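You operate a simulated robot arm through the tools that you are given. There is no shell and no other tool.

Carry out the task below with a simulated two-armed robot. There is one attempt and no reset: what you move stays moved.

## Task
Leak-test the plugged cover at 2 bar: blue strip if it passes, red tray if it leaks.
Fine: clamp it first; vent before you put the white plug back in its holder and unclamp.

Only the result counts: the job must be done as asked and must still hold three seconds after the hand-in. Knocking over, shifting, dropping, spilling or breaking anything else fails it. A push-on lid holds only when it is set on centred and level and pressed home; a screw cap is set on level and turned clockwise until tight.

## Robot
Two 7-joint arms with fingered hands on one trunk that stands fixed in place. Base frame: the origin is at the foot of the trunk, x ahead of it, y to its left, z up; the work surface is at about z = 0.862. Readings come in m, degrees, newtons and seconds.
The left shoulder is at [0.08, 0.241, 1.442], the right one opposite. Each reaches about 1.128 m from its shoulder. Payload 4.9 kg a hand.
The TCP of each hand is the grasp point between the finger pads, 0.032 m short of the fingertips. In the tool frame z runs along the fingers and y along their closing line. The gripper opens to 0.2 m; its body begins 0.089 m behind the TCP. The gripper is a hand of 4 fingers: y runs from the thumb to the fingers, the wrist lies at [0, 0, -0.267] in the tool frame.
Orientation is told as [roll, pitch, yaw] about the base's x, y, z axes, in that order, counted from this pose: with the fingers straight down and closing along the base's y, the tool's x points along the base's -x, its y along +y and its z along -z.

## Interface
- The arms move only by the tool apply_moves. It takes "left_series", "right_series" or both (then of equal length, played together; a hand with none holds still); each is a list of rows, each a list of 2 entries, a list of its own where there are three numbers: the shift along the tool's x, y, z in m, then the turn, a rotation vector about the tool's x, y, z in degrees. In form: [[[dx, dy, dz], [rx, ry, rz]], ...]. A call has 1 to 20 rows; each row is the pose to reach, as a shift and turn from the pose commanded when the call began, along the tool's axes at that moment. A row lasts 0.2 s, in which the tool goes at most 0.05 m and 8.6 degrees; a call with a longer step from one row to the next is refused whole. A pose out of reach is approached as far as the arm can. The call stops where the force on the tool passes 40 N (or 10 N more than at its start, if that is more) or the arm is blocked; 0.2 s more then pass. In this call time passes only in rows, and 0.2 s behind the last. It gives the time, the measured TCP pose, the force on the tool (base axes), the opening and the grip force at its end, in the units of the frame above (readings bear some noise), with the torque about the TCP (base axes, N m) and any sound that the robot's microphone picked up, and new pictures: "views" is both (left out), scene, wrist or none (wrist: the cameras of the hands that moved).
- Cameras (640 x 400 px; columns grow to the right, rows downward): "scene" is now at [0.1014, 0.0504, 1.613]; the picture's right is [0.58, -0.81, 0.00], its down [-0.49, -0.35, -0.80] and it looks along [0.65, 0.46, -0.61] (base axes); focal length 333 px, centre (320, 200). "left" rides on the left gripper at [-0.069, -0.069, -0.116] in its tool frame; the picture's right is [0.71, -0.71, 0.00], its down [0.54, 0.54, -0.64] and it looks along [0.45, 0.45, 0.77] (tool axes); focal length 226 px, centre (320, 200). "right" rides on the right gripper at [0.069, -0.069, -0.116] in its tool frame; the picture's right is [0.71, 0.71, 0.00], its down [-0.54, 0.54, -0.64] and it looks along [-0.45, 0.45, 0.77] (tool axes); focal length 226 px, centre (320, 200). There is no depth. A picture from a camera that has moved, and an enlarged one, comes with that camera's place and axes in the base frame and with its lens.
- move_column(by): slides the trunk up (or, below 0, down) by that many m; the arms and the scene camera ride with it, the base frame stays. It gives what a move gives, with no picture.
- curl_fingers(finger1, finger2, finger3, thumb_bend, hand): sets how far each is bent, from 0 (flat) to 100 (curled in); at 30 the hand is open as for a grip, at 70 the pads meet at the TCP. One left out holds its place. A second passes; each finger stops where it meets its share of the squeeze, and holds until it gets a number again. It is the only way to open and close the hand. It gives what a move gives, with no picture; readings hold the bend of each and the force on the fingers (four entries, about 0 where the hand has none), thumb and palm.
- aim_head(pan, tilt): turns the head with the scene camera to pan (to the left, within 86 degrees either way) and tilt (down, from -29 to 69), counted from straight ahead of the robot. It gives what a move gives, and a new picture of the scene camera.
- zoom(camera, box): a new picture of the part [left, top, right, bottom] of that camera's present view, enlarged. It takes no simulated time.
- hand_in(): hands the job in; it is judged then, once.

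Nothing tells you positions but the pictures and the camera data. Unless the task says otherwise, let go and move clear before handing in.

The tools are called after "Emit:" as a command line: name --argument value ..., lists and objects as JSON in quotes. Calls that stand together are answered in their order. apply_moves: Moves the arms, as the interface text tells. Its arguments: {"type":"object","properties":{"left_series":{"type":"array","items":{"type":"array"}},"right_series":{"type":"array","items":{"type":"array"}},"views":{"type":"string","enum":["both","scene","wrist","none"]}},"required":[]} The other tools are called the same way: move_column (by) moves the trunk up or down; curl_fingers (finger1, finger2, finger3, thumb_bend, hand) moves the fingers one by one; aim_head (pan, tilt) turns the head that bears the scene camera; zoom (camera, box) takes an enlarged picture of a part of a camera's view; hand_in () hands the job in.

At the start:

```text
t: 0.0
left_position: [0.5449, 0.6384, 1.2961]
left_ee_rot: [0.0, -0.6, 0.4]
left_force: [-0.2, 0.7, 0.8]
left_ft_torque: [0.01, 0.01, 0.01]
left_grip_width: 0.1997
left_finger_force: 0.1
left_shape: jaw
left_bend: [30.0, 30.0, 30.0, 30.0]
left_finger forces: [0.0, 0.0, 0.1, 0.0, 0.1, 0.0]
right_position: [0.6408, 0.0675, 1.1572]
right_ee_rot: [-16.2, 6.3, -1.6]
right_force: [0.0, -0.1, 0.5]
right_ft_torque: [0.03, -0.01, -0.02]
right_grip_width: 0.2002
right_finger_force: 0.1
right_shape: jaw
right_bend: [30.0, 30.0, 30.0, 30.0]
right_finger forces: [0.0, 0.0, 0.0, 0.1, 0.1, 0.1]
trunk travel left (down, up): [-0.35, 0.49]
head pan, tilt (commanded): [35.6, 37.2]
```

scene: 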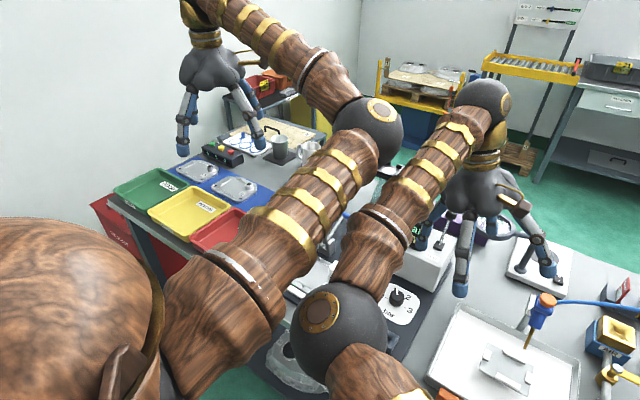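
right: 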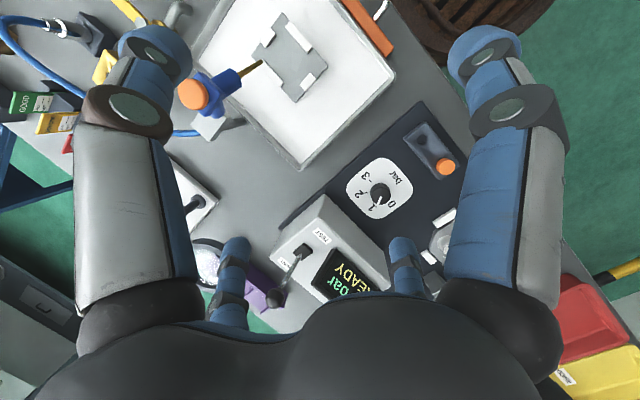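
left: 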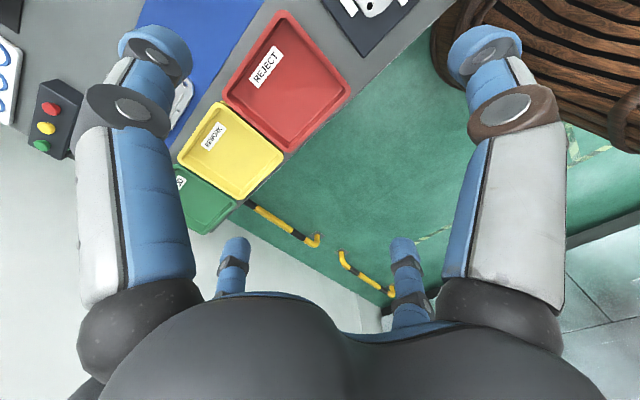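

I see a bench with trays (green, yellow, red), a blue strip with two covers, a test box with a display and lever, a pressure dial, and a white tray with a plate. The arms hide much of the fixture, so I'll look around with the head first.

Emit:
aim_head --pan 0 --tilt 50

Emit:
zoom --camera "right" --box '[200, 80, 520, 300]'

Emit:
zoom --camera "left" --box '[0, 0, 480, 250]'

```text
t: 1.0
left_position: [0.5451, 0.6389, 1.2962]
left_ee_rot: [0.0, -0.6, 0.5]
left_force: [-0.4, -1.0, -0.4]
left_ft_torque: [0.03, 0.03, -0.01]
left_grip_width: 0.1999
left_finger_force: 0.1
left_shape: jaw
left_bend: [30.0, 30.0, 30.0, 30.0]
left_finger forces: [0.0, 0.1, 0.0, 0.0, 0.0, 0.0]
right_position: [0.641, 0.0663, 1.1563]
right_ee_rot: [-16.3, 6.4, -1.7]
right_force: [0.6, 1.3, -0.8]
right_ft_torque: [0.0, 0.03, 0.0]
right_grip_width: 0.1999
right_finger_force: 0.1
right_shape: jaw
right_bend: [30.0, 30.0, 30.0, 30.0]
right_finger forces: [0.0, 0.0, 0.0, 0.1, 0.1, 0.0]
trunk travel left (down, up): [-0.35, 0.49]
head pan, tilt (commanded): [0.0, 50.0]
camera scene: at [0.1078, 0.0001, 1.5947], right [0.0, -1.0, 0.0], down [-0.77, 0.0, -0.64], along [0.64, 0.0, -0.77], focal length 333 px, centre (320, 200)
```

scene: 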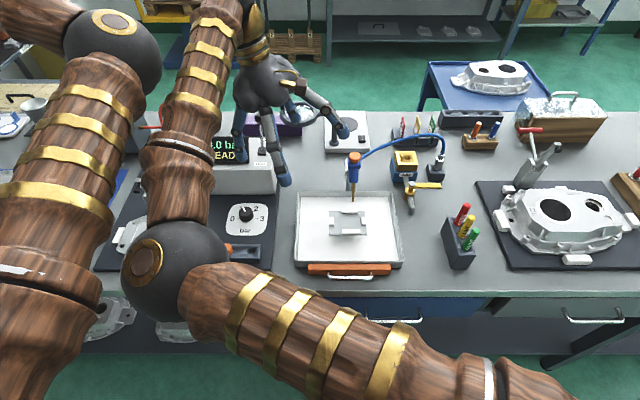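

```text
1.82 times, centred on (360, 190) of right
camera zoom: at [0.5884, 0.0349, 1.2944], right [-0.7, 0.7, -0.12], down [0.61, 0.68, 0.4], along [0.36, 0.21, -0.91], focal length 411 px, centre (247, 218)
```

zoom: 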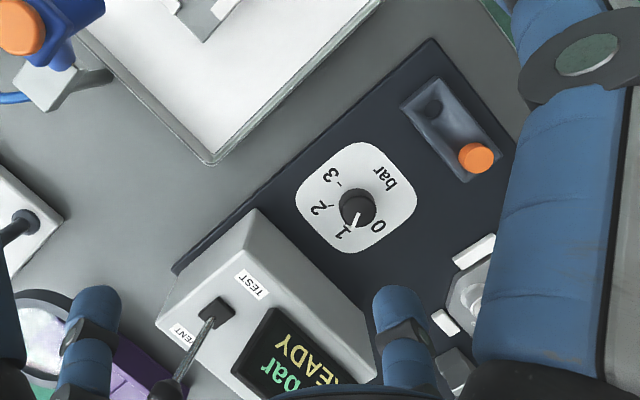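

```text
1.33 times, centred on (240, 125) of left
camera zoom: at [0.6144, 0.5697, 1.4134], right [-0.7, -0.71, -0.01], down [-0.55, 0.54, 0.64], along [-0.45, 0.45, -0.77], focal length 301 px, centre (427, 300)
```

zoom: 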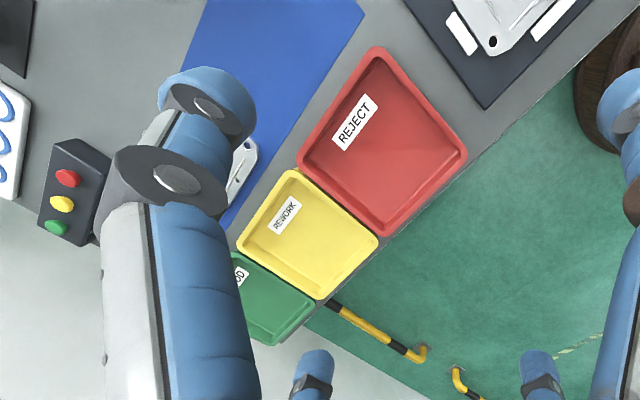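

The right arm is hiding the fixture area, so I'll pull the right hand back to the right side, level it, and look again.

Emit:
apply_moves --right_series '[[[0.0088, -0.0428, 0.004], [-1.62, -0.63, -0.16]], [[0.0176, -0.0856, 0.008], [-3.24, -1.26, -0.32]], [[0.0264, -0.1284, 0.012], [-4.86, -1.89, -0.48]], [[0.0352, -0.1712, 0.016], [-6.48, -2.52, -0.64]], [[0.044, -0.214, 0.02], [-8.1, -3.15, -0.8]], [[0.0528, -0.2568, 0.024], [-9.72, -3.78, -0.96]], [[0.0616, -0.2996, 0.028], [-11.34, -4.41, -1.12]], [[0.0704, -0.3424, 0.032], [-12.96, -5.04, -1.28]], [[0.0792, -0.3852, 0.036], [-14.58, -5.67, -1.44]], [[0.088, -0.428, 0.04], [-16.2, -6.3, -1.6]]]' --views "scene"

```text
t: 3.2
left_position: [0.5456, 0.6363, 1.2976]
left_ee_rot: [0.1, -0.6, 0.5]
left_force: [1.2, -0.1, 0.1]
left_ft_torque: [0.02, -0.03, -0.03]
left_grip_width: 0.1998
left_finger_force: 0.0
left_shape: jaw
left_bend: [30.0, 30.0, 30.0, 30.0]
left_finger forces: [0.0, 0.0, 0.2, 0.0, 0.0, 0.1]
right_position: [0.5492, -0.3562, 1.2451]
right_ee_rot: [0.4, 0.4, 0.8]
right_force: [0.1, -1.0, 0.5]
right_ft_torque: [0.03, 0.02, 0.0]
right_grip_width: 0.1998
right_finger_force: 0.1
right_shape: jaw
right_bend: [30.0, 30.0, 30.0, 30.0]
right_finger forces: [0.1, 0.1, 0.0, 0.0, 0.0, 0.1]
trunk travel left (down, up): [-0.35, 0.49]
head pan, tilt (commanded): [0.0, 50.0]
camera scene: at [0.108, -0.0031, 1.5947], right [0.0, -1.0, 0.0], down [-0.77, 0.0, -0.64], along [0.64, 0.0, -0.77], focal length 333 px, centre (320, 200)
```

scene: 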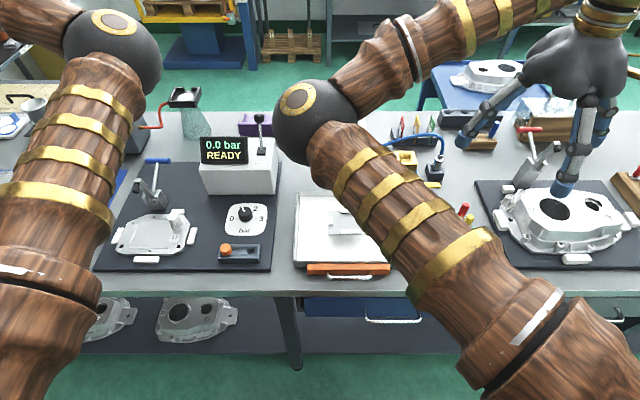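

Now the leak-test station is visible: a cover in a nest with a toggle clamp, white plug, pressure dial, a holder with an orange item, and the test box. I'll zoom in and look left.

Emit:
zoom --camera "scene" --box '[90, 80, 300, 290]'

Emit:
zoom --camera "scene" --box '[100, 150, 200, 280]'

Emit:
zoom --camera "scene" --box '[180, 90, 300, 270]'

Emit:
aim_head --pan 45 --tilt 50

```text
1.90 times, centred on (195, 185) of scene
camera zoom: at [0.108, -0.0031, 1.5947], right [0.0, -1.0, 0.0], down [-0.77, 0.0, -0.64], along [0.64, 0.0, -0.77], focal length 634 px, centre (558, 229)
```

zoom: 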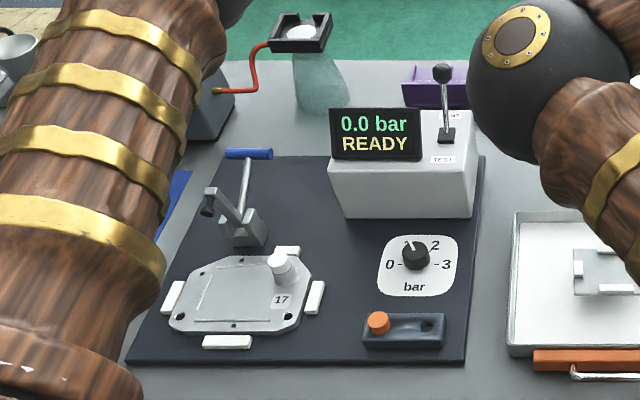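

```text
3.08 times, centred on (150, 215) of scene
camera zoom: at [0.108, -0.0031, 1.5947], right [0.0, -1.0, 0.0], down [-0.77, 0.0, -0.64], along [0.64, 0.0, -0.77], focal length 1024 px, centre (843, 154)
```

zoom: 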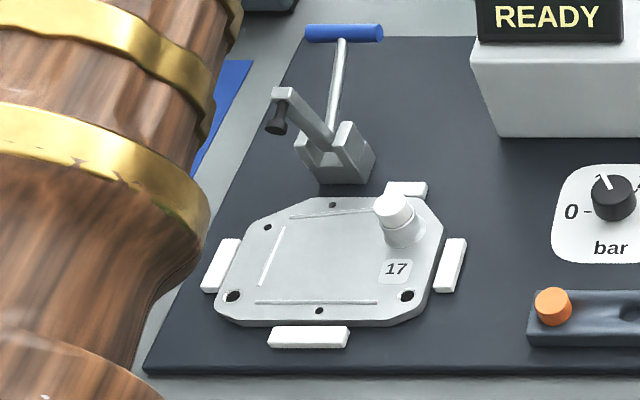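

```text
2.22 times, centred on (240, 180) of scene
camera zoom: at [0.108, -0.0031, 1.5947], right [0.0, -1.0, 0.0], down [-0.77, 0.0, -0.64], along [0.64, 0.0, -0.77], focal length 740 px, centre (498, 244)
```

zoom: 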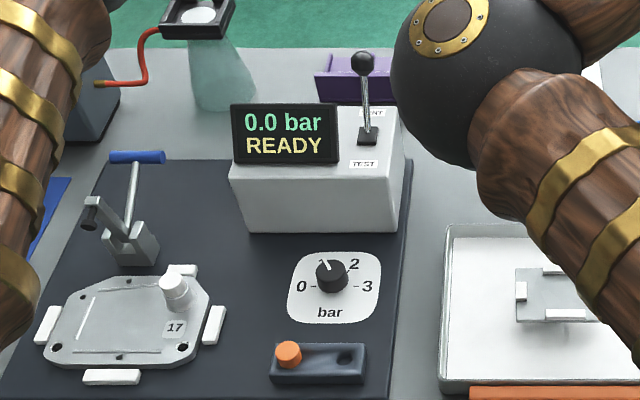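

```text
t: 4.3
left_position: [0.5459, 0.6373, 1.2958]
left_ee_rot: [0.0, -0.6, 0.5]
left_force: [0.2, 0.1, -0.3]
left_ft_torque: [-0.02, 0.02, 0.02]
left_grip_width: 0.2001
left_finger_force: 0.1
left_shape: jaw
left_bend: [30.0, 30.0, 30.0, 30.0]
left_finger forces: [0.0, 0.1, 0.0, 0.1, 0.1, 0.0]
right_position: [0.5485, -0.3529, 1.2464]
right_ee_rot: [0.1, 0.3, 0.7]
right_force: [0.2, -0.4, 0.3]
right_ft_torque: [0.03, -0.01, -0.02]
right_grip_width: 0.2002
right_finger_force: 0.1
right_shape: jaw
right_bend: [30.0, 30.0, 30.0, 30.0]
right_finger forces: [0.1, 0.1, 0.0, 0.0, 0.0, 0.1]
trunk travel left (down, up): [-0.35, 0.49]
head pan, tilt (commanded): [45.0, 50.0]
camera scene: at [0.0853, 0.0538, 1.5947], right [0.71, -0.71, 0.0], down [-0.54, -0.54, -0.64], along [0.45, 0.45, -0.77], focal length 333 px, centre (320, 200)
```

scene: 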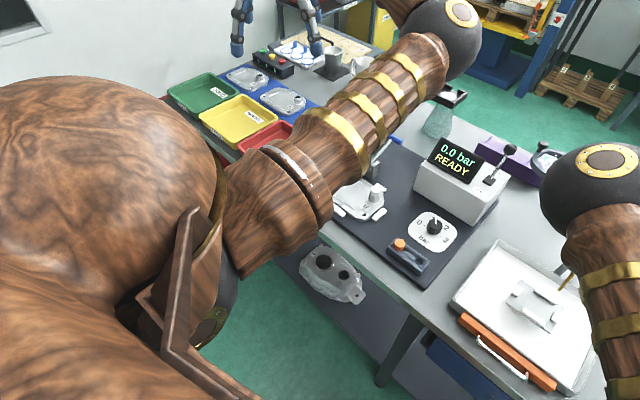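

The station layout is clear: cover no. 17 with the white plug, clamp with a blue T-handle behind it, dial reading about 1, plug holder with an empty hole, and a VENT/TEST lever. Next I'll study how the hand's fingers move in free space.

Emit:
zoom --camera "right" --box '[0, 0, 640, 400]'

Emit:
aim_head --pan -35 --tilt 30

Emit:
curl_fingers --hand "right" --finger1 100

Emit:
zoom --camera "right" --box '[0, 0, 640, 400]'

Emit:
zoom --camera "scene" --box '[160, 0, 640, 300]'

```text
1.00 times, centred on (320, 200) of right (not enlarged: the box is as wide or as high as the picture)
camera zoom: at [0.4829, -0.4231, 1.3622], right [-0.72, 0.7, 0.01], down [0.54, 0.55, 0.64], along [0.44, 0.46, -0.77], focal length 226 px, centre (320, 200)
```

zoom: 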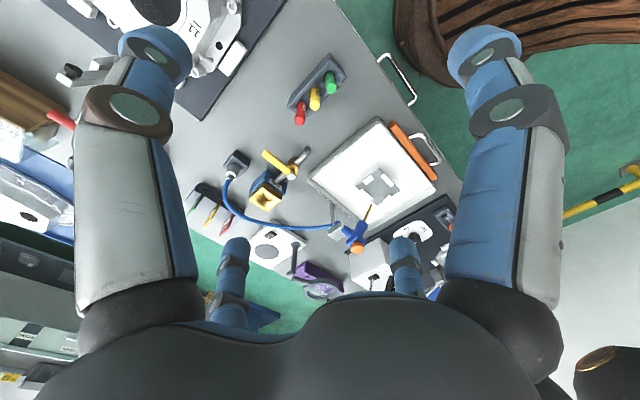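

```text
t: 5.9
left_position: [0.5457, 0.6394, 1.2953]
left_ee_rot: [0.1, -0.6, 0.5]
left_force: [0.7, 0.4, -0.1]
left_ft_torque: [0.02, -0.03, -0.01]
left_grip_width: 0.1999
left_finger_force: 0.1
left_shape: jaw
left_bend: [30.0, 30.0, 30.0, 30.0]
left_finger forces: [0.1, 0.0, 0.0, 0.1, 0.1, 0.0]
right_position: [0.5473, -0.3524, 1.2457]
right_ee_rot: [0.1, 0.4, 0.7]
right_force: [0.0, 0.6, -0.9]
right_ft_torque: [-0.01, 0.0, 0.02]
right_grip_width: 0.2
right_finger_force: 0.1
right_shape: jaw
right_bend: [30.0, 30.0, 30.0, 30.0]
right_finger forces: [0.0, 0.0, 0.0, 0.0, 0.0, 0.0]
trunk travel left (down, up): [-0.35, 0.49]
head pan, tilt (commanded): [-35.0, 30.0]
camera scene: at [0.1049, -0.0519, 1.6242], right [-0.57, -0.82, 0.0], down [-0.41, 0.29, -0.87], along [0.71, -0.5, -0.5], focal length 333 px, centre (320, 200)
```

scene: 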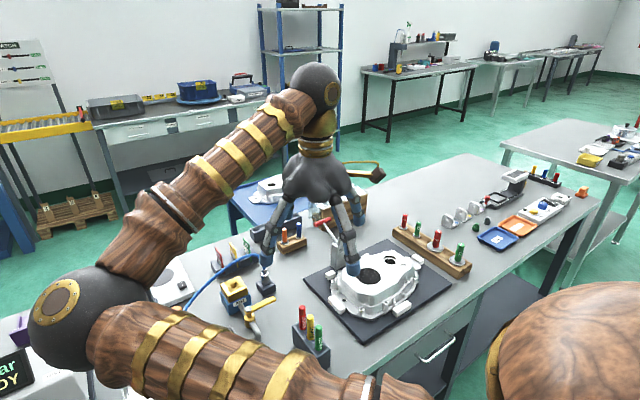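

```text
t: 6.9
left_position: [0.5466, 0.638, 1.2957]
left_ee_rot: [0.0, -0.6, 0.5]
left_force: [0.1, -0.5, 0.1]
left_ft_torque: [-0.02, 0.02, 0.02]
left_grip_width: 0.2
left_finger_force: 0.0
left_shape: jaw
left_bend: [30.0, 30.0, 30.0, 30.0]
left_finger forces: [0.0, 0.1, 0.0, 0.1, 0.1, 0.0]
right_position: [0.5481, -0.3542, 1.2448]
right_ee_rot: [0.0, 0.4, 0.7]
right_force: [-0.5, -1.1, 0.4]
right_ft_torque: [-0.04, 0.01, 0.03]
right_grip_width: 0.1152
right_finger_force: 0.2
right_shape: fingers
right_bend: [100.0, 30.0, 30.0, 30.0]
right_finger forces: [0.0, 0.0, 0.0, 0.1, 0.0, 0.1]
trunk travel left (down, up): [-0.35, 0.49]
head pan, tilt (commanded): [-35.0, 30.0]
```

```text
1.00 times, centred on (320, 200) of right (not enlarged: the box is as wide or as high as the picture)
camera zoom: at [0.4828, -0.4231, 1.3624], right [-0.72, 0.7, 0.01], down [0.54, 0.55, 0.64], along [0.44, 0.46, -0.77], focal length 226 px, centre (320, 200)
```

zoom: 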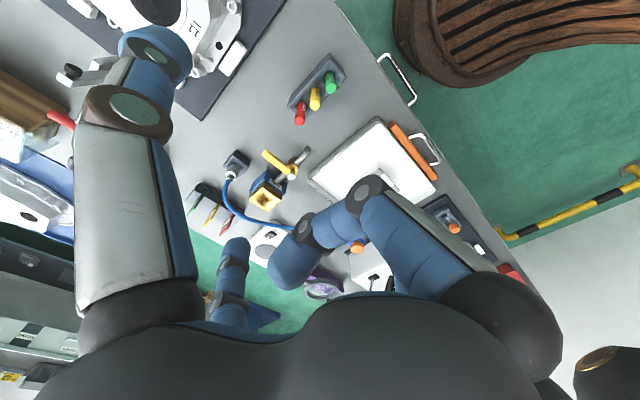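

```text
1.33 times, centred on (400, 150) of scene
camera zoom: at [0.1049, -0.052, 1.6242], right [-0.57, -0.82, 0.0], down [-0.41, 0.29, -0.87], along [0.71, -0.5, -0.5], focal length 444 px, centre (213, 267)
```

zoom: 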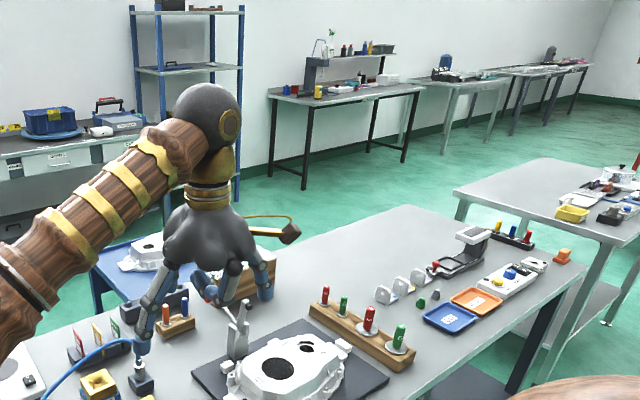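

Finger1 on the right hand is the one at tool +x. I'll check finger1 flat and which finger opposes the thumb.

Emit:
curl_fingers --hand "right" --finger1 0 --finger2 70 --finger3 0 --thumb_bend 70

Emit:
zoom --camera "right" --box '[0, 0, 640, 400]'

Emit:
zoom --camera "scene" --box '[200, 50, 440, 290]'

```text
t: 7.9
left_position: [0.5458, 0.6383, 1.2956]
left_ee_rot: [0.0, -0.6, 0.6]
left_force: [-0.2, -0.4, -0.5]
left_ft_torque: [0.0, 0.0, 0.02]
left_grip_width: 0.1999
left_finger_force: 0.0
left_shape: jaw
left_bend: [30.0, 30.0, 30.0, 30.0]
left_finger forces: [0.1, 0.1, 0.0, 0.1, 0.0, 0.1]
right_position: [0.5484, -0.3522, 1.2463]
right_ee_rot: [0.1, 0.4, 0.7]
right_force: [-0.3, 0.2, -0.3]
right_ft_torque: [-0.02, 0.0, -0.03]
right_grip_width: 0.126
right_finger_force: 0.1
right_shape: fingers
right_bend: [1.0, 70.0, 1.0, 70.0]
right_finger forces: [0.0, 0.0, 0.0, 0.0, 0.0, 0.1]
trunk travel left (down, up): [-0.35, 0.49]
head pan, tilt (commanded): [-35.0, 30.0]
```

```text
1.00 times, centred on (320, 200) of right (not enlarged: the box is as wide or as high as the picture)
camera zoom: at [0.4828, -0.4231, 1.3624], right [-0.72, 0.7, 0.01], down [0.54, 0.55, 0.64], along [0.44, 0.46, -0.77], focal length 226 px, centre (320, 200)
```

zoom: 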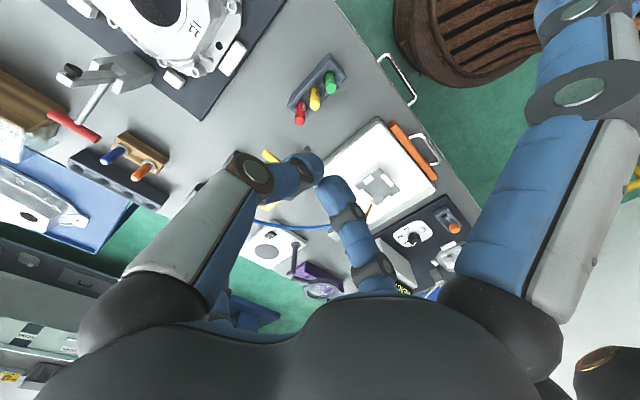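

```text
1.67 times, centred on (320, 170) of scene
camera zoom: at [0.1049, -0.052, 1.6242], right [-0.57, -0.82, 0.0], down [-0.41, 0.29, -0.87], along [0.71, -0.5, -0.5], focal length 555 px, centre (320, 250)
```

zoom: 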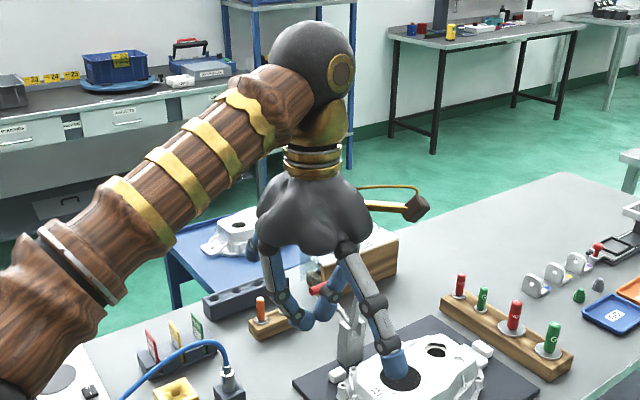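

Thumb (−y) and finger2 (+y) oppose each other, with finger1 and finger3 at ±x. I'll reopen the right hand and move the left hand outward to uncover the station for the head camera.

Emit:
curl_fingers --hand "right" --finger1 30 --finger2 30 --finger3 30 --thumb_bend 30

Emit:
apply_moves --left_series '[[[0.02, 0.035, -0.01], [0, 0, 0]], [[0.04, 0.07, -0.02], [0, 0, 0]], [[0.06, 0.105, -0.03], [0, 0, 0]], [[0.08, 0.14, -0.04], [0, 0, 0]], [[0.1, 0.175, -0.05], [0, 0, 0]], [[0.12, 0.21, -0.06], [0, 0, 0]], [[0.14, 0.24, -0.07], [0, 0, 0]]]' --views "wrist"

Emit:
aim_head --pan 35 --tilt 50

```text
t: 8.9
left_position: [0.5467, 0.6383, 1.2953]
left_ee_rot: [0.0, -0.6, 0.5]
left_force: [-0.4, -0.5, 0.6]
left_ft_torque: [0.05, -0.01, 0.03]
left_grip_width: 0.1999
left_finger_force: 0.0
left_shape: jaw
left_bend: [30.0, 30.0, 30.0, 30.0]
left_finger forces: [0.1, 0.0, 0.0, 0.1, 0.0, 0.1]
right_position: [0.5478, -0.3544, 1.2458]
right_ee_rot: [0.0, 0.4, 0.6]
right_force: [0.1, 0.4, 0.4]
right_ft_torque: [0.0, -0.02, 0.01]
right_grip_width: 0.1403
right_finger_force: 0.0
right_shape: fingers
right_bend: [30.0, 30.0, 30.0, 30.0]
right_finger forces: [0.0, 0.0, 0.1, 0.1, 0.0, 0.1]
trunk travel left (down, up): [-0.35, 0.49]
head pan, tilt (commanded): [-35.0, 30.0]
```

```text
t: 10.5
left_position: [0.4, 0.8763, 1.3654]
left_ee_rot: [-0.1, -0.6, 0.4]
left_force: [0.3, 0.0, 0.3]
left_ft_torque: [-0.01, 0.02, -0.03]
left_grip_width: 0.2001
left_finger_force: 0.1
left_shape: jaw
left_bend: [30.0, 30.0, 30.0, 30.0]
left_finger forces: [0.1, 0.1, 0.0, 0.0, 0.0, 0.0]
right_position: [0.5453, -0.3527, 1.2467]
right_ee_rot: [0.1, 0.3, 0.7]
right_force: [0.1, 0.4, -0.1]
right_ft_torque: [0.0, -0.04, 0.0]
right_grip_width: 0.1406
right_finger_force: 0.0
right_shape: fingers
right_bend: [30.0, 30.0, 30.0, 30.0]
right_finger forces: [0.0, 0.0, 0.0, 0.0, 0.0, 0.0]
trunk travel left (down, up): [-0.35, 0.49]
head pan, tilt (commanded): [-35.0, 30.0]
camera left: at [0.4684, 0.8086, 1.4831], right [-0.7, -0.71, -0.01], down [-0.55, 0.54, 0.64], along [-0.45, 0.45, -0.77], focal length 226 px, centre (320, 200)
```

left: 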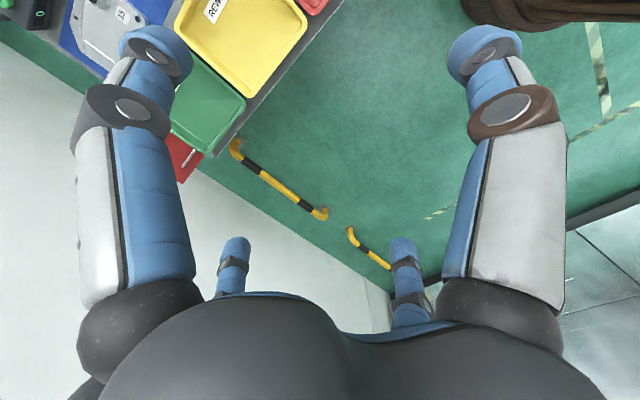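

```text
t: 11.9
left_position: [0.4013, 0.8763, 1.3652]
left_ee_rot: [0.0, -0.5, 0.5]
left_force: [0.2, -0.1, 0.2]
left_ft_torque: [-0.02, 0.02, -0.02]
left_grip_width: 0.1999
left_finger_force: 0.0
left_shape: jaw
left_bend: [30.0, 30.0, 30.0, 30.0]
left_finger forces: [0.0, 0.0, 0.1, 0.0, 0.0, 0.0]
right_position: [0.5481, -0.3534, 1.2456]
right_ee_rot: [0.1, 0.5, 0.6]
right_force: [0.7, 0.2, -0.2]
right_ft_torque: [0.01, 0.0, -0.01]
right_grip_width: 0.1403
right_finger_force: 0.1
right_shape: fingers
right_bend: [30.0, 30.0, 30.0, 30.0]
right_finger forces: [0.0, 0.0, 0.0, 0.1, 0.0, 0.0]
trunk travel left (down, up): [-0.35, 0.49]
head pan, tilt (commanded): [35.0, 50.0]
camera scene: at [0.0941, 0.0439, 1.5947], right [0.57, -0.82, 0.0], down [-0.63, -0.44, -0.64], along [0.53, 0.37, -0.77], focal length 333 px, centre (320, 200)
```

scene: 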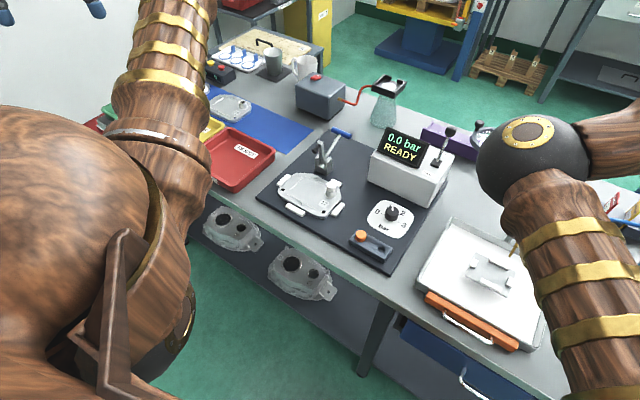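

Now the whole station is in clear view. I'll zoom in for measurements.

Emit:
zoom --camera "scene" --box '[260, 110, 380, 230]'

Emit:
zoom --camera "scene" --box '[340, 110, 460, 270]'

Emit:
zoom --camera "scene" --box '[180, 50, 420, 200]'

Emit:
zoom --camera "right" --box '[0, 0, 640, 400]'

```text
3.33 times, centred on (320, 170) of scene
camera zoom: at [0.0941, 0.0439, 1.5947], right [0.57, -0.82, 0.0], down [-0.63, -0.44, -0.64], along [0.53, 0.37, -0.77], focal length 1109 px, centre (320, 300)
```

zoom: 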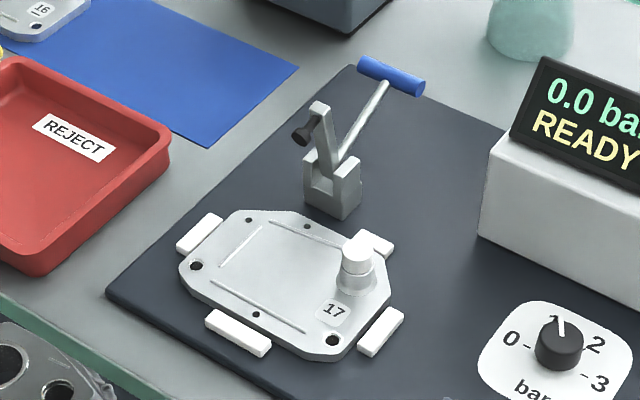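

```text
2.50 times, centred on (400, 190) of scene
camera zoom: at [0.0941, 0.0439, 1.5947], right [0.57, -0.82, 0.0], down [-0.63, -0.44, -0.64], along [0.53, 0.37, -0.77], focal length 832 px, centre (120, 225)
```

zoom: 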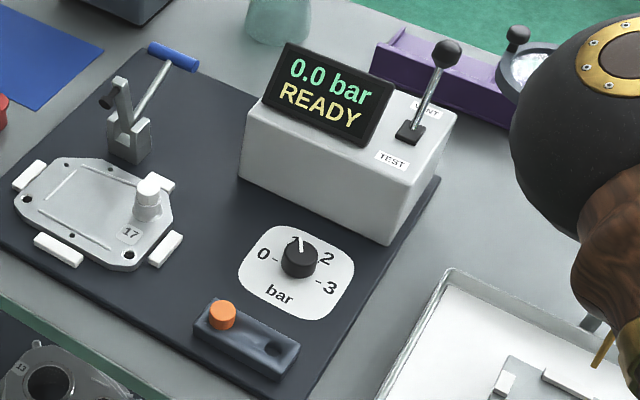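

```text
2.67 times, centred on (300, 125) of scene
camera zoom: at [0.0941, 0.0439, 1.5947], right [0.57, -0.82, 0.0], down [-0.63, -0.44, -0.64], along [0.53, 0.37, -0.77], focal length 888 px, centre (373, 400)
```

zoom: 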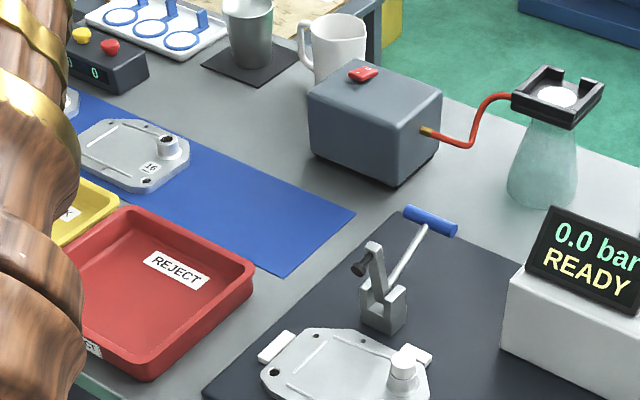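

```text
1.00 times, centred on (320, 200) of right (not enlarged: the box is as wide or as high as the picture)
camera zoom: at [0.4829, -0.4231, 1.3623], right [-0.72, 0.7, 0.01], down [0.54, 0.55, 0.64], along [0.44, 0.46, -0.77], focal length 226 px, centre (320, 200)
```

zoom: 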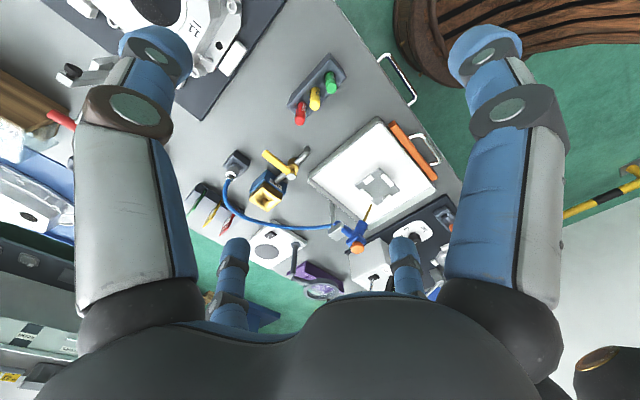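

I now have rough estimates: knob ≈ (0.658, 0.200, 0.89), lever ball ≈ (0.845, 0.158, 1.05) leaning back to VENT, clamp handle ≈ (0.76, 0.43, ~0.98). I'll bring the right wrist camera over for a better look at the clamp and cover.

Emit:
apply_moves --right_series '[[[0.008, 0.046, 0.002], [0, 0, 0]], [[0.016, 0.092, 0.004], [0, 0, 0]], [[0.024, 0.138, 0.006], [0, 0, 0]], [[0.032, 0.184, 0.008], [0, 0, 0]], [[0.04, 0.23, 0.01], [0, 0, 0]], [[0.048, 0.276, 0.012], [0, 0, 0]], [[0.056, 0.322, 0.014], [0, 0, 0]], [[0.064, 0.368, 0.016], [0, 0, 0]], [[0.072, 0.414, 0.018], [0, 0, 0]], [[0.08, 0.46, 0.02], [0, 0, 0]], [[0.09, 0.506, 0.022], [0, 0, 0]], [[0.1, 0.55, 0.024], [0, 0, 0]]]' --views "both"

```text
t: 13.8
left_position: [0.4017, 0.8744, 1.3658]
left_ee_rot: [-0.1, -0.5, 0.5]
left_force: [0.3, 0.6, 0.0]
left_ft_torque: [-0.02, 0.0, 0.0]
left_grip_width: 0.2001
left_finger_force: 0.1
left_shape: jaw
left_bend: [30.0, 30.0, 30.0, 30.0]
left_finger forces: [0.1, 0.0, 0.0, 0.1, 0.1, 0.0]
right_position: [0.5198, -0.0498, 1.2336]
right_ee_rot: [0.2, 0.4, -9.7]
right_force: [0.1, 0.1, 0.0]
right_ft_torque: [-0.02, -0.01, 0.05]
right_grip_width: 0.1403
right_finger_force: 0.1
right_shape: fingers
right_bend: [30.0, 30.0, 30.0, 30.0]
right_finger forces: [0.1, 0.0, 0.0, 0.0, 0.0, 0.1]
trunk travel left (down, up): [-0.35, 0.49]
head pan, tilt (commanded): [35.0, 50.0]
stopped in row 9 (right hand): the arm was blocked; the commanded pose is now the measured one
camera scene: at [0.0939, 0.0449, 1.5947], right [0.57, -0.82, 0.0], down [-0.63, -0.44, -0.64], along [0.53, 0.37, -0.77], focal length 333 px, centre (320, 200)
camera right: at [0.4425, -0.1063, 1.3501], right [-0.58, 0.82, 0.01], down [0.63, 0.44, 0.64], along [0.52, 0.38, -0.77], focal length 226 px, centre (320, 200)
```

scene: 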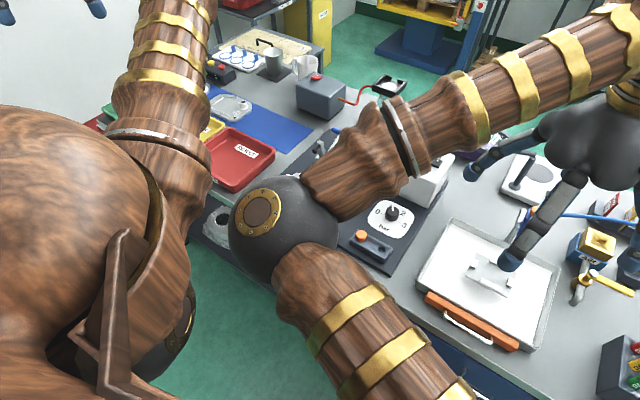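
right: 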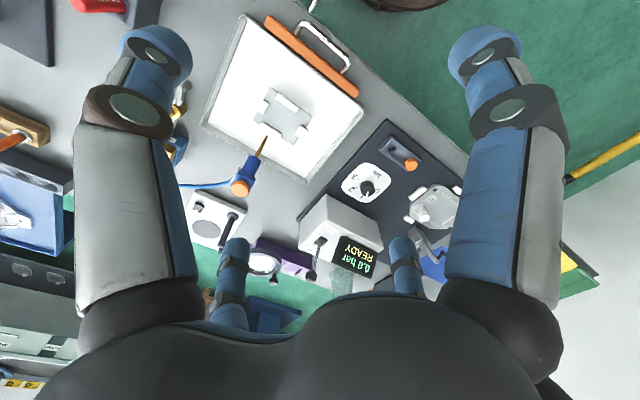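

The right arm hit a joint limit reaching left, so I'll park it back on the right and use the left arm, whose shoulder faces the station.

Emit:
apply_moves --right_series '[[[-0.0067, -0.04, -0.002], [0, 0, -0.97]], [[-0.0134, -0.08, -0.004], [0, 0, -1.94]], [[-0.02, -0.12, -0.006], [0, 0, -2.91]], [[-0.0268, -0.16, -0.008], [0, 0, -3.88]], [[-0.0335, -0.2, -0.01], [0, 0, -4.85]], [[-0.04, -0.24, -0.012], [0, 0, -5.82]], [[-0.047, -0.28, -0.014], [0, 0, -6.79]], [[-0.0536, -0.32, -0.016], [0, 0, -7.76]], [[-0.06, -0.36, -0.018], [0, 0, -8.73]], [[-0.067, -0.4, -0.02], [0, 0, -9.7]]]' --views "scene"

```text
t: 16.0
left_position: [0.4025, 0.8723, 1.3687]
left_ee_rot: [0.1, -0.6, 0.4]
left_force: [-0.6, -0.4, 0.6]
left_ft_torque: [0.02, -0.02, -0.01]
left_grip_width: 0.2001
left_finger_force: 0.0
left_shape: jaw
left_bend: [30.0, 30.0, 30.0, 30.0]
left_finger forces: [0.0, 0.1, 0.0, 0.1, 0.0, 0.0]
right_position: [0.521, -0.4582, 1.2527]
right_ee_rot: [0.4, 0.4, 0.2]
right_force: [0.9, -0.4, -0.6]
right_ft_torque: [0.07, 0.02, -0.01]
right_grip_width: 0.1403
right_finger_force: 0.0
right_shape: fingers
right_bend: [30.0, 30.0, 30.0, 30.0]
right_finger forces: [0.0, 0.0, 0.0, 0.1, 0.0, 0.0]
trunk travel left (down, up): [-0.35, 0.49]
head pan, tilt (commanded): [35.0, 50.0]
camera scene: at [0.0938, 0.04, 1.5947], right [0.57, -0.82, 0.0], down [-0.63, -0.44, -0.64], along [0.53, 0.37, -0.77], focal length 333 px, centre (320, 200)
```

scene: 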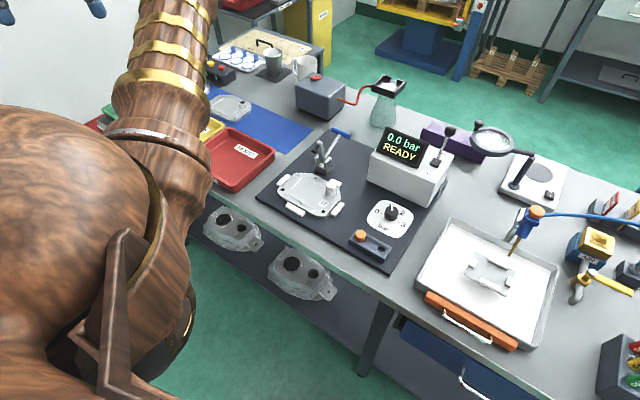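

Right arm is clear. Now I'll bring the left hand over the back of the station so that its wrist camera looks down at the clamp and cover.

Emit:
apply_moves --left_series '[[[-0.027, -0.035, 0.006], [0, 0, 0]], [[-0.054, -0.07, 0.012], [0, 0, 0]], [[-0.081, -0.105, 0.018], [0, 0, 0]], [[-0.108, -0.14, 0.024], [0, 0, 0]], [[-0.135, -0.175, 0.03], [0, 0, 0]], [[-0.162, -0.21, 0.036], [0, 0, 0]], [[-0.189, -0.245, 0.042], [0, 0, 0]], [[-0.216, -0.28, 0.048], [0, 0, 0]], [[-0.243, -0.315, 0.054], [0, 0, 0]], [[-0.27, -0.35, 0.06], [0, 0, 0]], [[-0.297, -0.385, 0.066], [0, 0, 0]], [[-0.324, -0.42, 0.072], [0, 0, 0]], [[-0.351, -0.455, 0.078], [0, 0, 0]], [[-0.378, -0.49, 0.084], [0, 0, 0]], [[-0.405, -0.525, 0.09], [0, 0, 0]], [[-0.432, -0.56, 0.096], [0, 0, 0]], [[-0.46, -0.595, 0.1], [0, 0, 0]]]' --views "both"

```text
t: 19.6
left_position: [0.8669, 0.282, 1.2708]
left_ee_rot: [0.1, -0.5, 0.5]
left_force: [-0.8, -0.1, 0.0]
left_ft_torque: [-0.01, 0.06, -0.01]
left_grip_width: 0.2001
left_finger_force: 0.0
left_shape: jaw
left_bend: [30.0, 30.0, 30.0, 30.0]
left_finger forces: [0.0, 0.0, 0.0, 0.1, 0.0, 0.0]
right_position: [0.5214, -0.4543, 1.2542]
right_ee_rot: [0.2, 0.4, 0.1]
right_force: [0.7, -0.3, 0.3]
right_ft_torque: [-0.01, 0.02, 0.02]
right_grip_width: 0.1403
right_finger_force: 0.0
right_shape: fingers
right_bend: [30.0, 30.0, 30.0, 30.0]
right_finger forces: [0.0, 0.0, 0.0, 0.0, 0.0, 0.0]
trunk travel left (down, up): [-0.35, 0.49]
head pan, tilt (commanded): [35.0, 50.0]
camera scene: at [0.0949, 0.0434, 1.5947], right [0.57, -0.82, 0.0], down [-0.63, -0.44, -0.64], along [0.53, 0.37, -0.77], focal length 333 px, centre (320, 200)
camera left: at [0.9351, 0.2134, 1.3875], right [-0.7, -0.71, -0.01], down [-0.55, 0.54, 0.64], along [-0.45, 0.45, -0.77], focal length 226 px, centre (320, 200)
```

scene: 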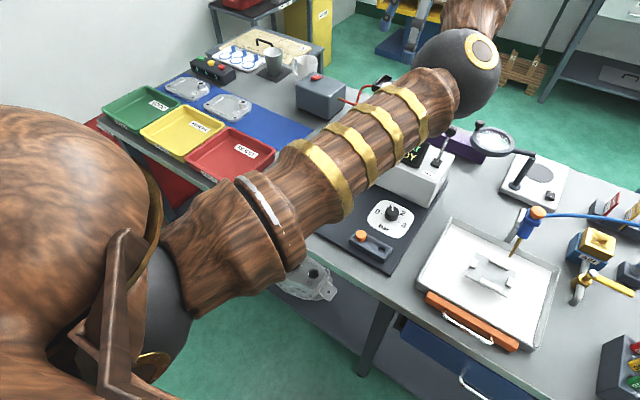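
left: 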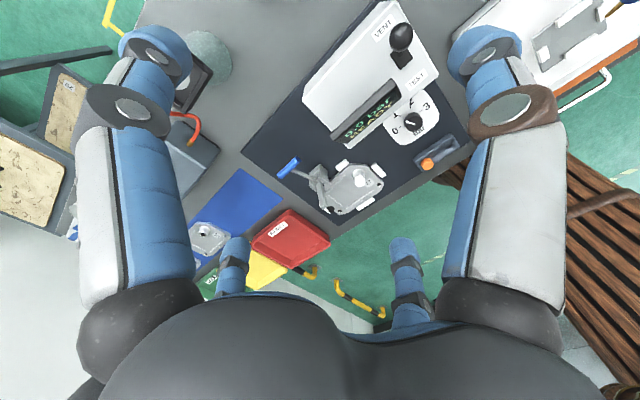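

Excellent — this view shows everything. I'll zoom for precise pixel readings.

Emit:
zoom --camera "left" --box '[260, 140, 400, 230]'

Emit:
zoom --camera "left" --box '[320, 0, 480, 180]'

Emit:
zoom --camera "left" --box '[170, 150, 350, 300]'

Emit:
zoom --camera "scene" --box '[100, 40, 340, 190]'

```text
4.44 times, centred on (330, 185) of left
camera zoom: at [0.9351, 0.2134, 1.3875], right [-0.7, -0.71, -0.01], down [-0.55, 0.54, 0.64], along [-0.45, 0.45, -0.77], focal length 1005 px, centre (276, 267)
```

zoom: 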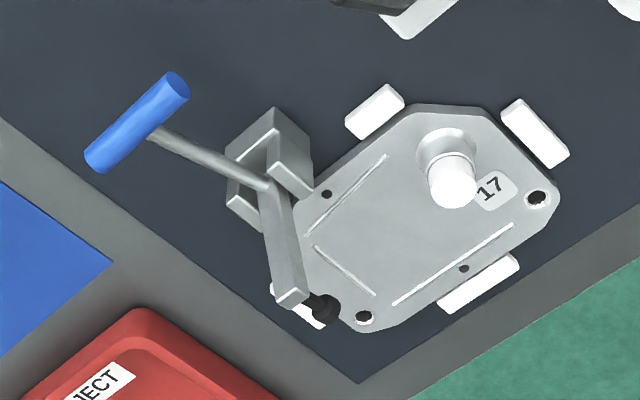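

```text
2.22 times, centred on (400, 90) of left
camera zoom: at [0.9351, 0.2134, 1.3875], right [-0.7, -0.71, -0.01], down [-0.55, 0.54, 0.64], along [-0.45, 0.45, -0.77], focal length 502 px, centre (142, 444)
```

zoom: 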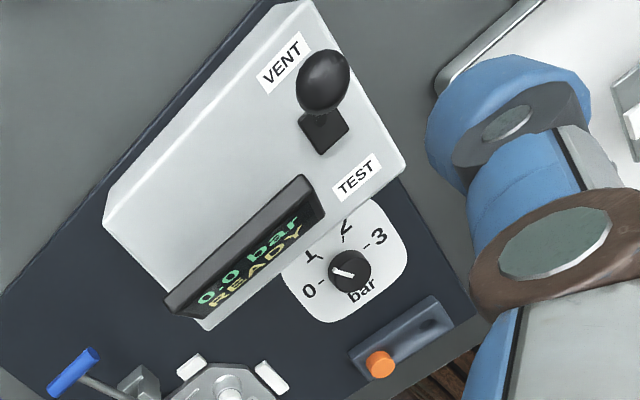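

```text
2.67 times, centred on (260, 225) of left
camera zoom: at [0.9351, 0.2134, 1.3875], right [-0.7, -0.71, -0.01], down [-0.55, 0.54, 0.64], along [-0.45, 0.45, -0.77], focal length 603 px, centre (480, 133)
```

zoom: 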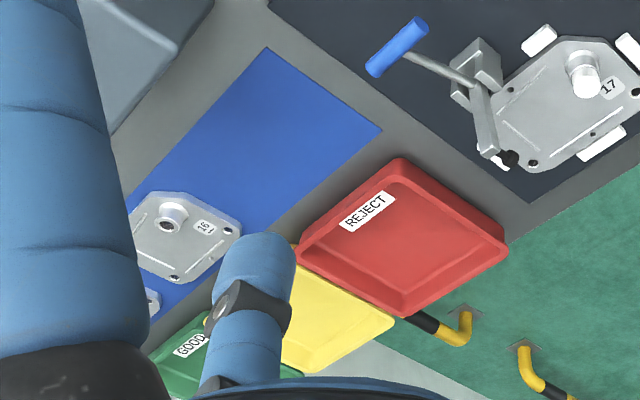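

```text
2.67 times, centred on (220, 115) of scene
camera zoom: at [0.0949, 0.0434, 1.5947], right [0.57, -0.82, 0.0], down [-0.63, -0.44, -0.64], along [0.53, 0.37, -0.77], focal length 888 px, centre (587, 427)
```

zoom: 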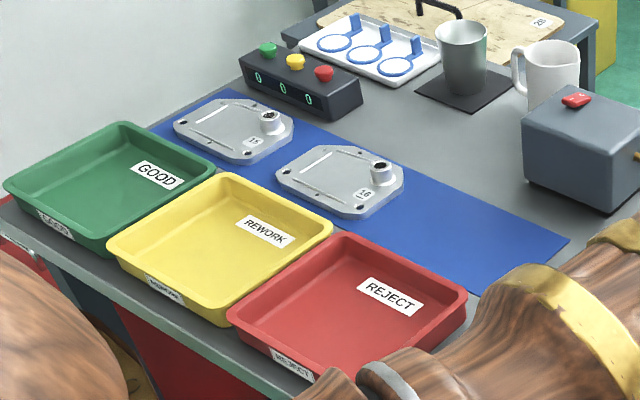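

From triangulation: clamp handle bar centre ≈ (0.795, 0.454, 0.950), pivot ≈ (0.700, 0.452, 0.911), arm upright; plug top ≈ (0.628, 0.378, 0.916); cover centre ≈ (0.60, 0.425). I'll check the left hand's finger numbering before gripping the handle bar by its two ends.

Emit:
curl_fingers --hand "left" --finger1 100 --finger2 45 --finger3 30 --thumb_bend 45

Emit:
zoom --camera "left" --box '[0, 0, 640, 400]'

```text
t: 20.6
left_position: [0.867, 0.2824, 1.27]
left_ee_rot: [0.1, -0.6, 0.4]
left_force: [0.3, 0.0, -0.1]
left_ft_torque: [0.0, 0.01, 0.0]
left_grip_width: 0.0927
left_finger_force: 0.1
left_shape: fingers
left_bend: [100.0, 45.0, 30.0, 45.0]
left_finger forces: [0.0, 0.1, 0.1, 0.0, 0.1, 0.0]
right_position: [0.5207, -0.4548, 1.2546]
right_ee_rot: [0.3, 0.4, 0.1]
right_force: [0.0, -0.4, 0.3]
right_ft_torque: [-0.02, 0.01, -0.05]
right_grip_width: 0.1405
right_finger_force: 0.1
right_shape: fingers
right_bend: [30.0, 30.0, 30.0, 30.0]
right_finger forces: [0.0, 0.1, 0.0, 0.1, 0.1, 0.0]
trunk travel left (down, up): [-0.35, 0.49]
head pan, tilt (commanded): [35.0, 50.0]
```

```text
1.00 times, centred on (320, 200) of left (not enlarged: the box is as wide or as high as the picture)
camera zoom: at [0.934, 0.2137, 1.3882], right [-0.7, -0.71, -0.01], down [-0.55, 0.54, 0.64], along [-0.45, 0.45, -0.77], focal length 226 px, centre (320, 200)
```

zoom: 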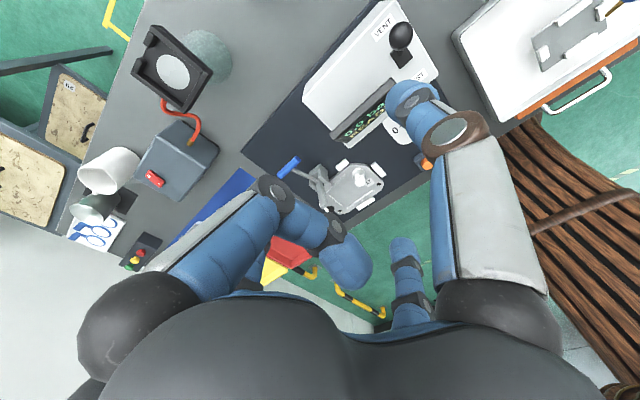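

Left-hand mapping: finger1 is at base +x, finger3 at base −x, thumb −y, finger2 +y. I'll fold finger3 away from the upright clamp arm, and move above the handle.

Emit:
curl_fingers --hand "left" --finger1 35 --finger2 45 --finger3 100 --thumb_bend 45

Emit:
apply_moves --left_series '[[[0.014, 0.034, 0.02], [0, 0, 0]], [[0.028, 0.068, 0.045], [0, 0, 0]], [[0.042, 0.102, 0.075], [0, 0, 0]], [[0.056, 0.136, 0.105], [0, 0, 0]], [[0.072, 0.172, 0.135], [0, 0, 0]]]' --views "both"

```text
t: 21.6
left_position: [0.8642, 0.2825, 1.2694]
left_ee_rot: [0.0, -0.6, 0.4]
left_force: [-0.6, 0.2, -0.1]
left_ft_torque: [0.02, 0.02, 0.0]
left_grip_width: 0.1067
left_finger_force: 0.1
left_shape: fingers
left_bend: [35.0, 45.0, 100.0, 45.0]
left_finger forces: [0.1, 0.0, 0.1, 0.0, 0.0, 0.0]
right_position: [0.5204, -0.4533, 1.2545]
right_ee_rot: [0.2, 0.4, 0.1]
right_force: [-0.2, 0.4, -0.4]
right_ft_torque: [0.01, 0.03, 0.01]
right_grip_width: 0.1403
right_finger_force: 0.1
right_shape: fingers
right_bend: [30.0, 30.0, 30.0, 30.0]
right_finger forces: [0.0, 0.0, 0.0, 0.0, 0.0, 0.0]
trunk travel left (down, up): [-0.35, 0.49]
head pan, tilt (commanded): [35.0, 50.0]
```

```text
t: 22.8
left_position: [0.7929, 0.4542, 1.1345]
left_ee_rot: [-0.1, -0.5, 0.3]
left_force: [0.6, -0.2, -0.2]
left_ft_torque: [-0.02, 0.0, 0.02]
left_grip_width: 0.1066
left_finger_force: 0.0
left_shape: fingers
left_bend: [35.0, 45.0, 100.0, 45.0]
left_finger forces: [0.0, 0.1, 0.1, 0.0, 0.0, 0.0]
right_position: [0.5213, -0.4523, 1.255]
right_ee_rot: [0.1, 0.4, 0.1]
right_force: [0.6, 0.7, 0.2]
right_ft_torque: [-0.03, -0.01, 0.01]
right_grip_width: 0.1404
right_finger_force: 0.1
right_shape: fingers
right_bend: [30.0, 30.0, 30.0, 30.0]
right_finger forces: [0.1, 0.1, 0.1, 0.1, 0.0, 0.0]
trunk travel left (down, up): [-0.35, 0.49]
head pan, tilt (commanded): [35.0, 50.0]
camera scene: at [0.0942, 0.0464, 1.5947], right [0.57, -0.82, 0.0], down [-0.63, -0.44, -0.64], along [0.53, 0.37, -0.77], focal length 333 px, centre (320, 200)
camera left: at [0.8611, 0.3852, 1.2511], right [-0.7, -0.71, -0.01], down [-0.55, 0.54, 0.64], along [-0.45, 0.45, -0.77], focal length 226 px, centre (320, 200)
```

scene: 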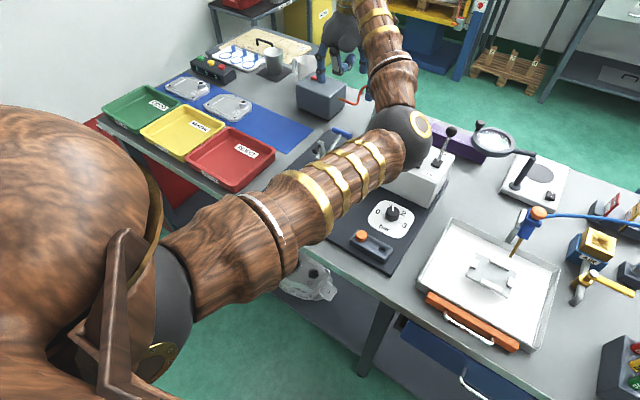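
left: 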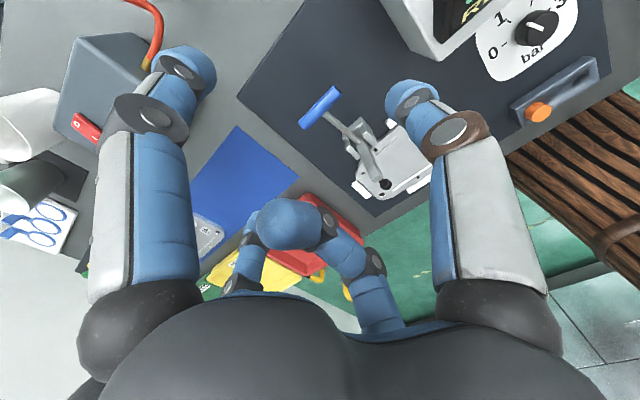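

The bar projects right below the grasp point, so the hand is aligned. I'll descend partway and check.

Emit:
apply_moves --left_series '[[[0, 0, 0.03], [0, 0, 0]], [[0, 0, 0.06], [0, 0, 0]], [[0, 0, 0.09], [0, 0, 0]], [[0, 0, 0.12], [0, 0, 0]]]' --views "both"

Emit:
zoom --camera "scene" --box '[260, 40, 480, 200]'

```text
t: 23.8
left_position: [0.7966, 0.4572, 1.0147]
left_ee_rot: [0.0, -0.6, 0.4]
left_force: [-0.2, 0.2, 0.6]
left_ft_torque: [-0.01, 0.04, 0.0]
left_grip_width: 0.1063
left_finger_force: 0.1
left_shape: fingers
left_bend: [35.0, 45.0, 100.0, 45.0]
left_finger forces: [0.1, 0.1, 0.0, 0.1, 0.1, 0.0]
right_position: [0.5213, -0.4533, 1.2538]
right_ee_rot: [0.2, 0.3, 0.1]
right_force: [0.1, -0.7, -0.2]
right_ft_torque: [0.01, -0.02, 0.01]
right_grip_width: 0.1404
right_finger_force: 0.2
right_shape: fingers
right_bend: [30.0, 30.0, 30.0, 30.0]
right_finger forces: [0.0, 0.1, 0.1, 0.0, 0.0, 0.0]
trunk travel left (down, up): [-0.35, 0.49]
head pan, tilt (commanded): [35.0, 50.0]
camera scene: at [0.0947, 0.0448, 1.5947], right [0.57, -0.82, 0.0], down [-0.63, -0.44, -0.64], along [0.53, 0.37, -0.77], focal length 333 px, centre (320, 200)
camera left: at [0.8648, 0.3873, 1.1331], right [-0.7, -0.71, -0.01], down [-0.55, 0.54, 0.64], along [-0.45, 0.45, -0.77], focal length 226 px, centre (320, 200)
```

scene: 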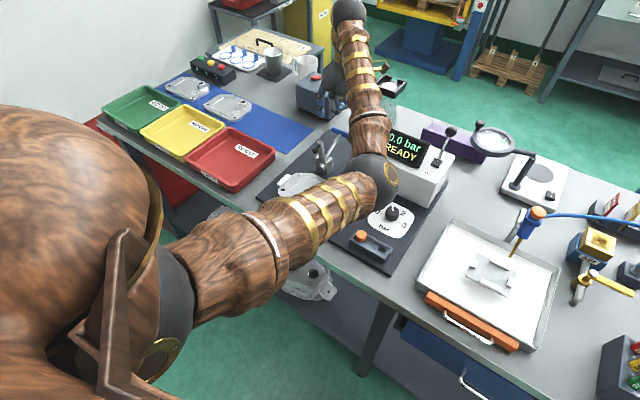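
left: 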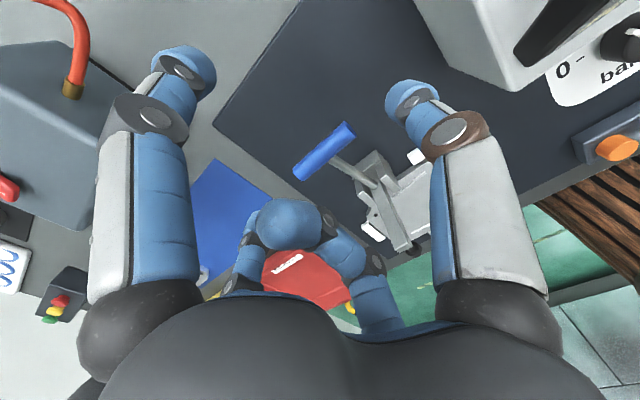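

```text
2.50 times, centred on (370, 120) of scene
camera zoom: at [0.0947, 0.0448, 1.5947], right [0.57, -0.82, 0.0], down [-0.63, -0.44, -0.64], along [0.53, 0.37, -0.77], focal length 832 px, centre (195, 400)
```

zoom: 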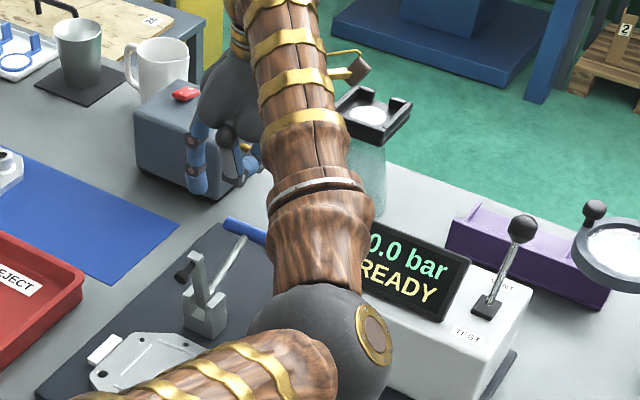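

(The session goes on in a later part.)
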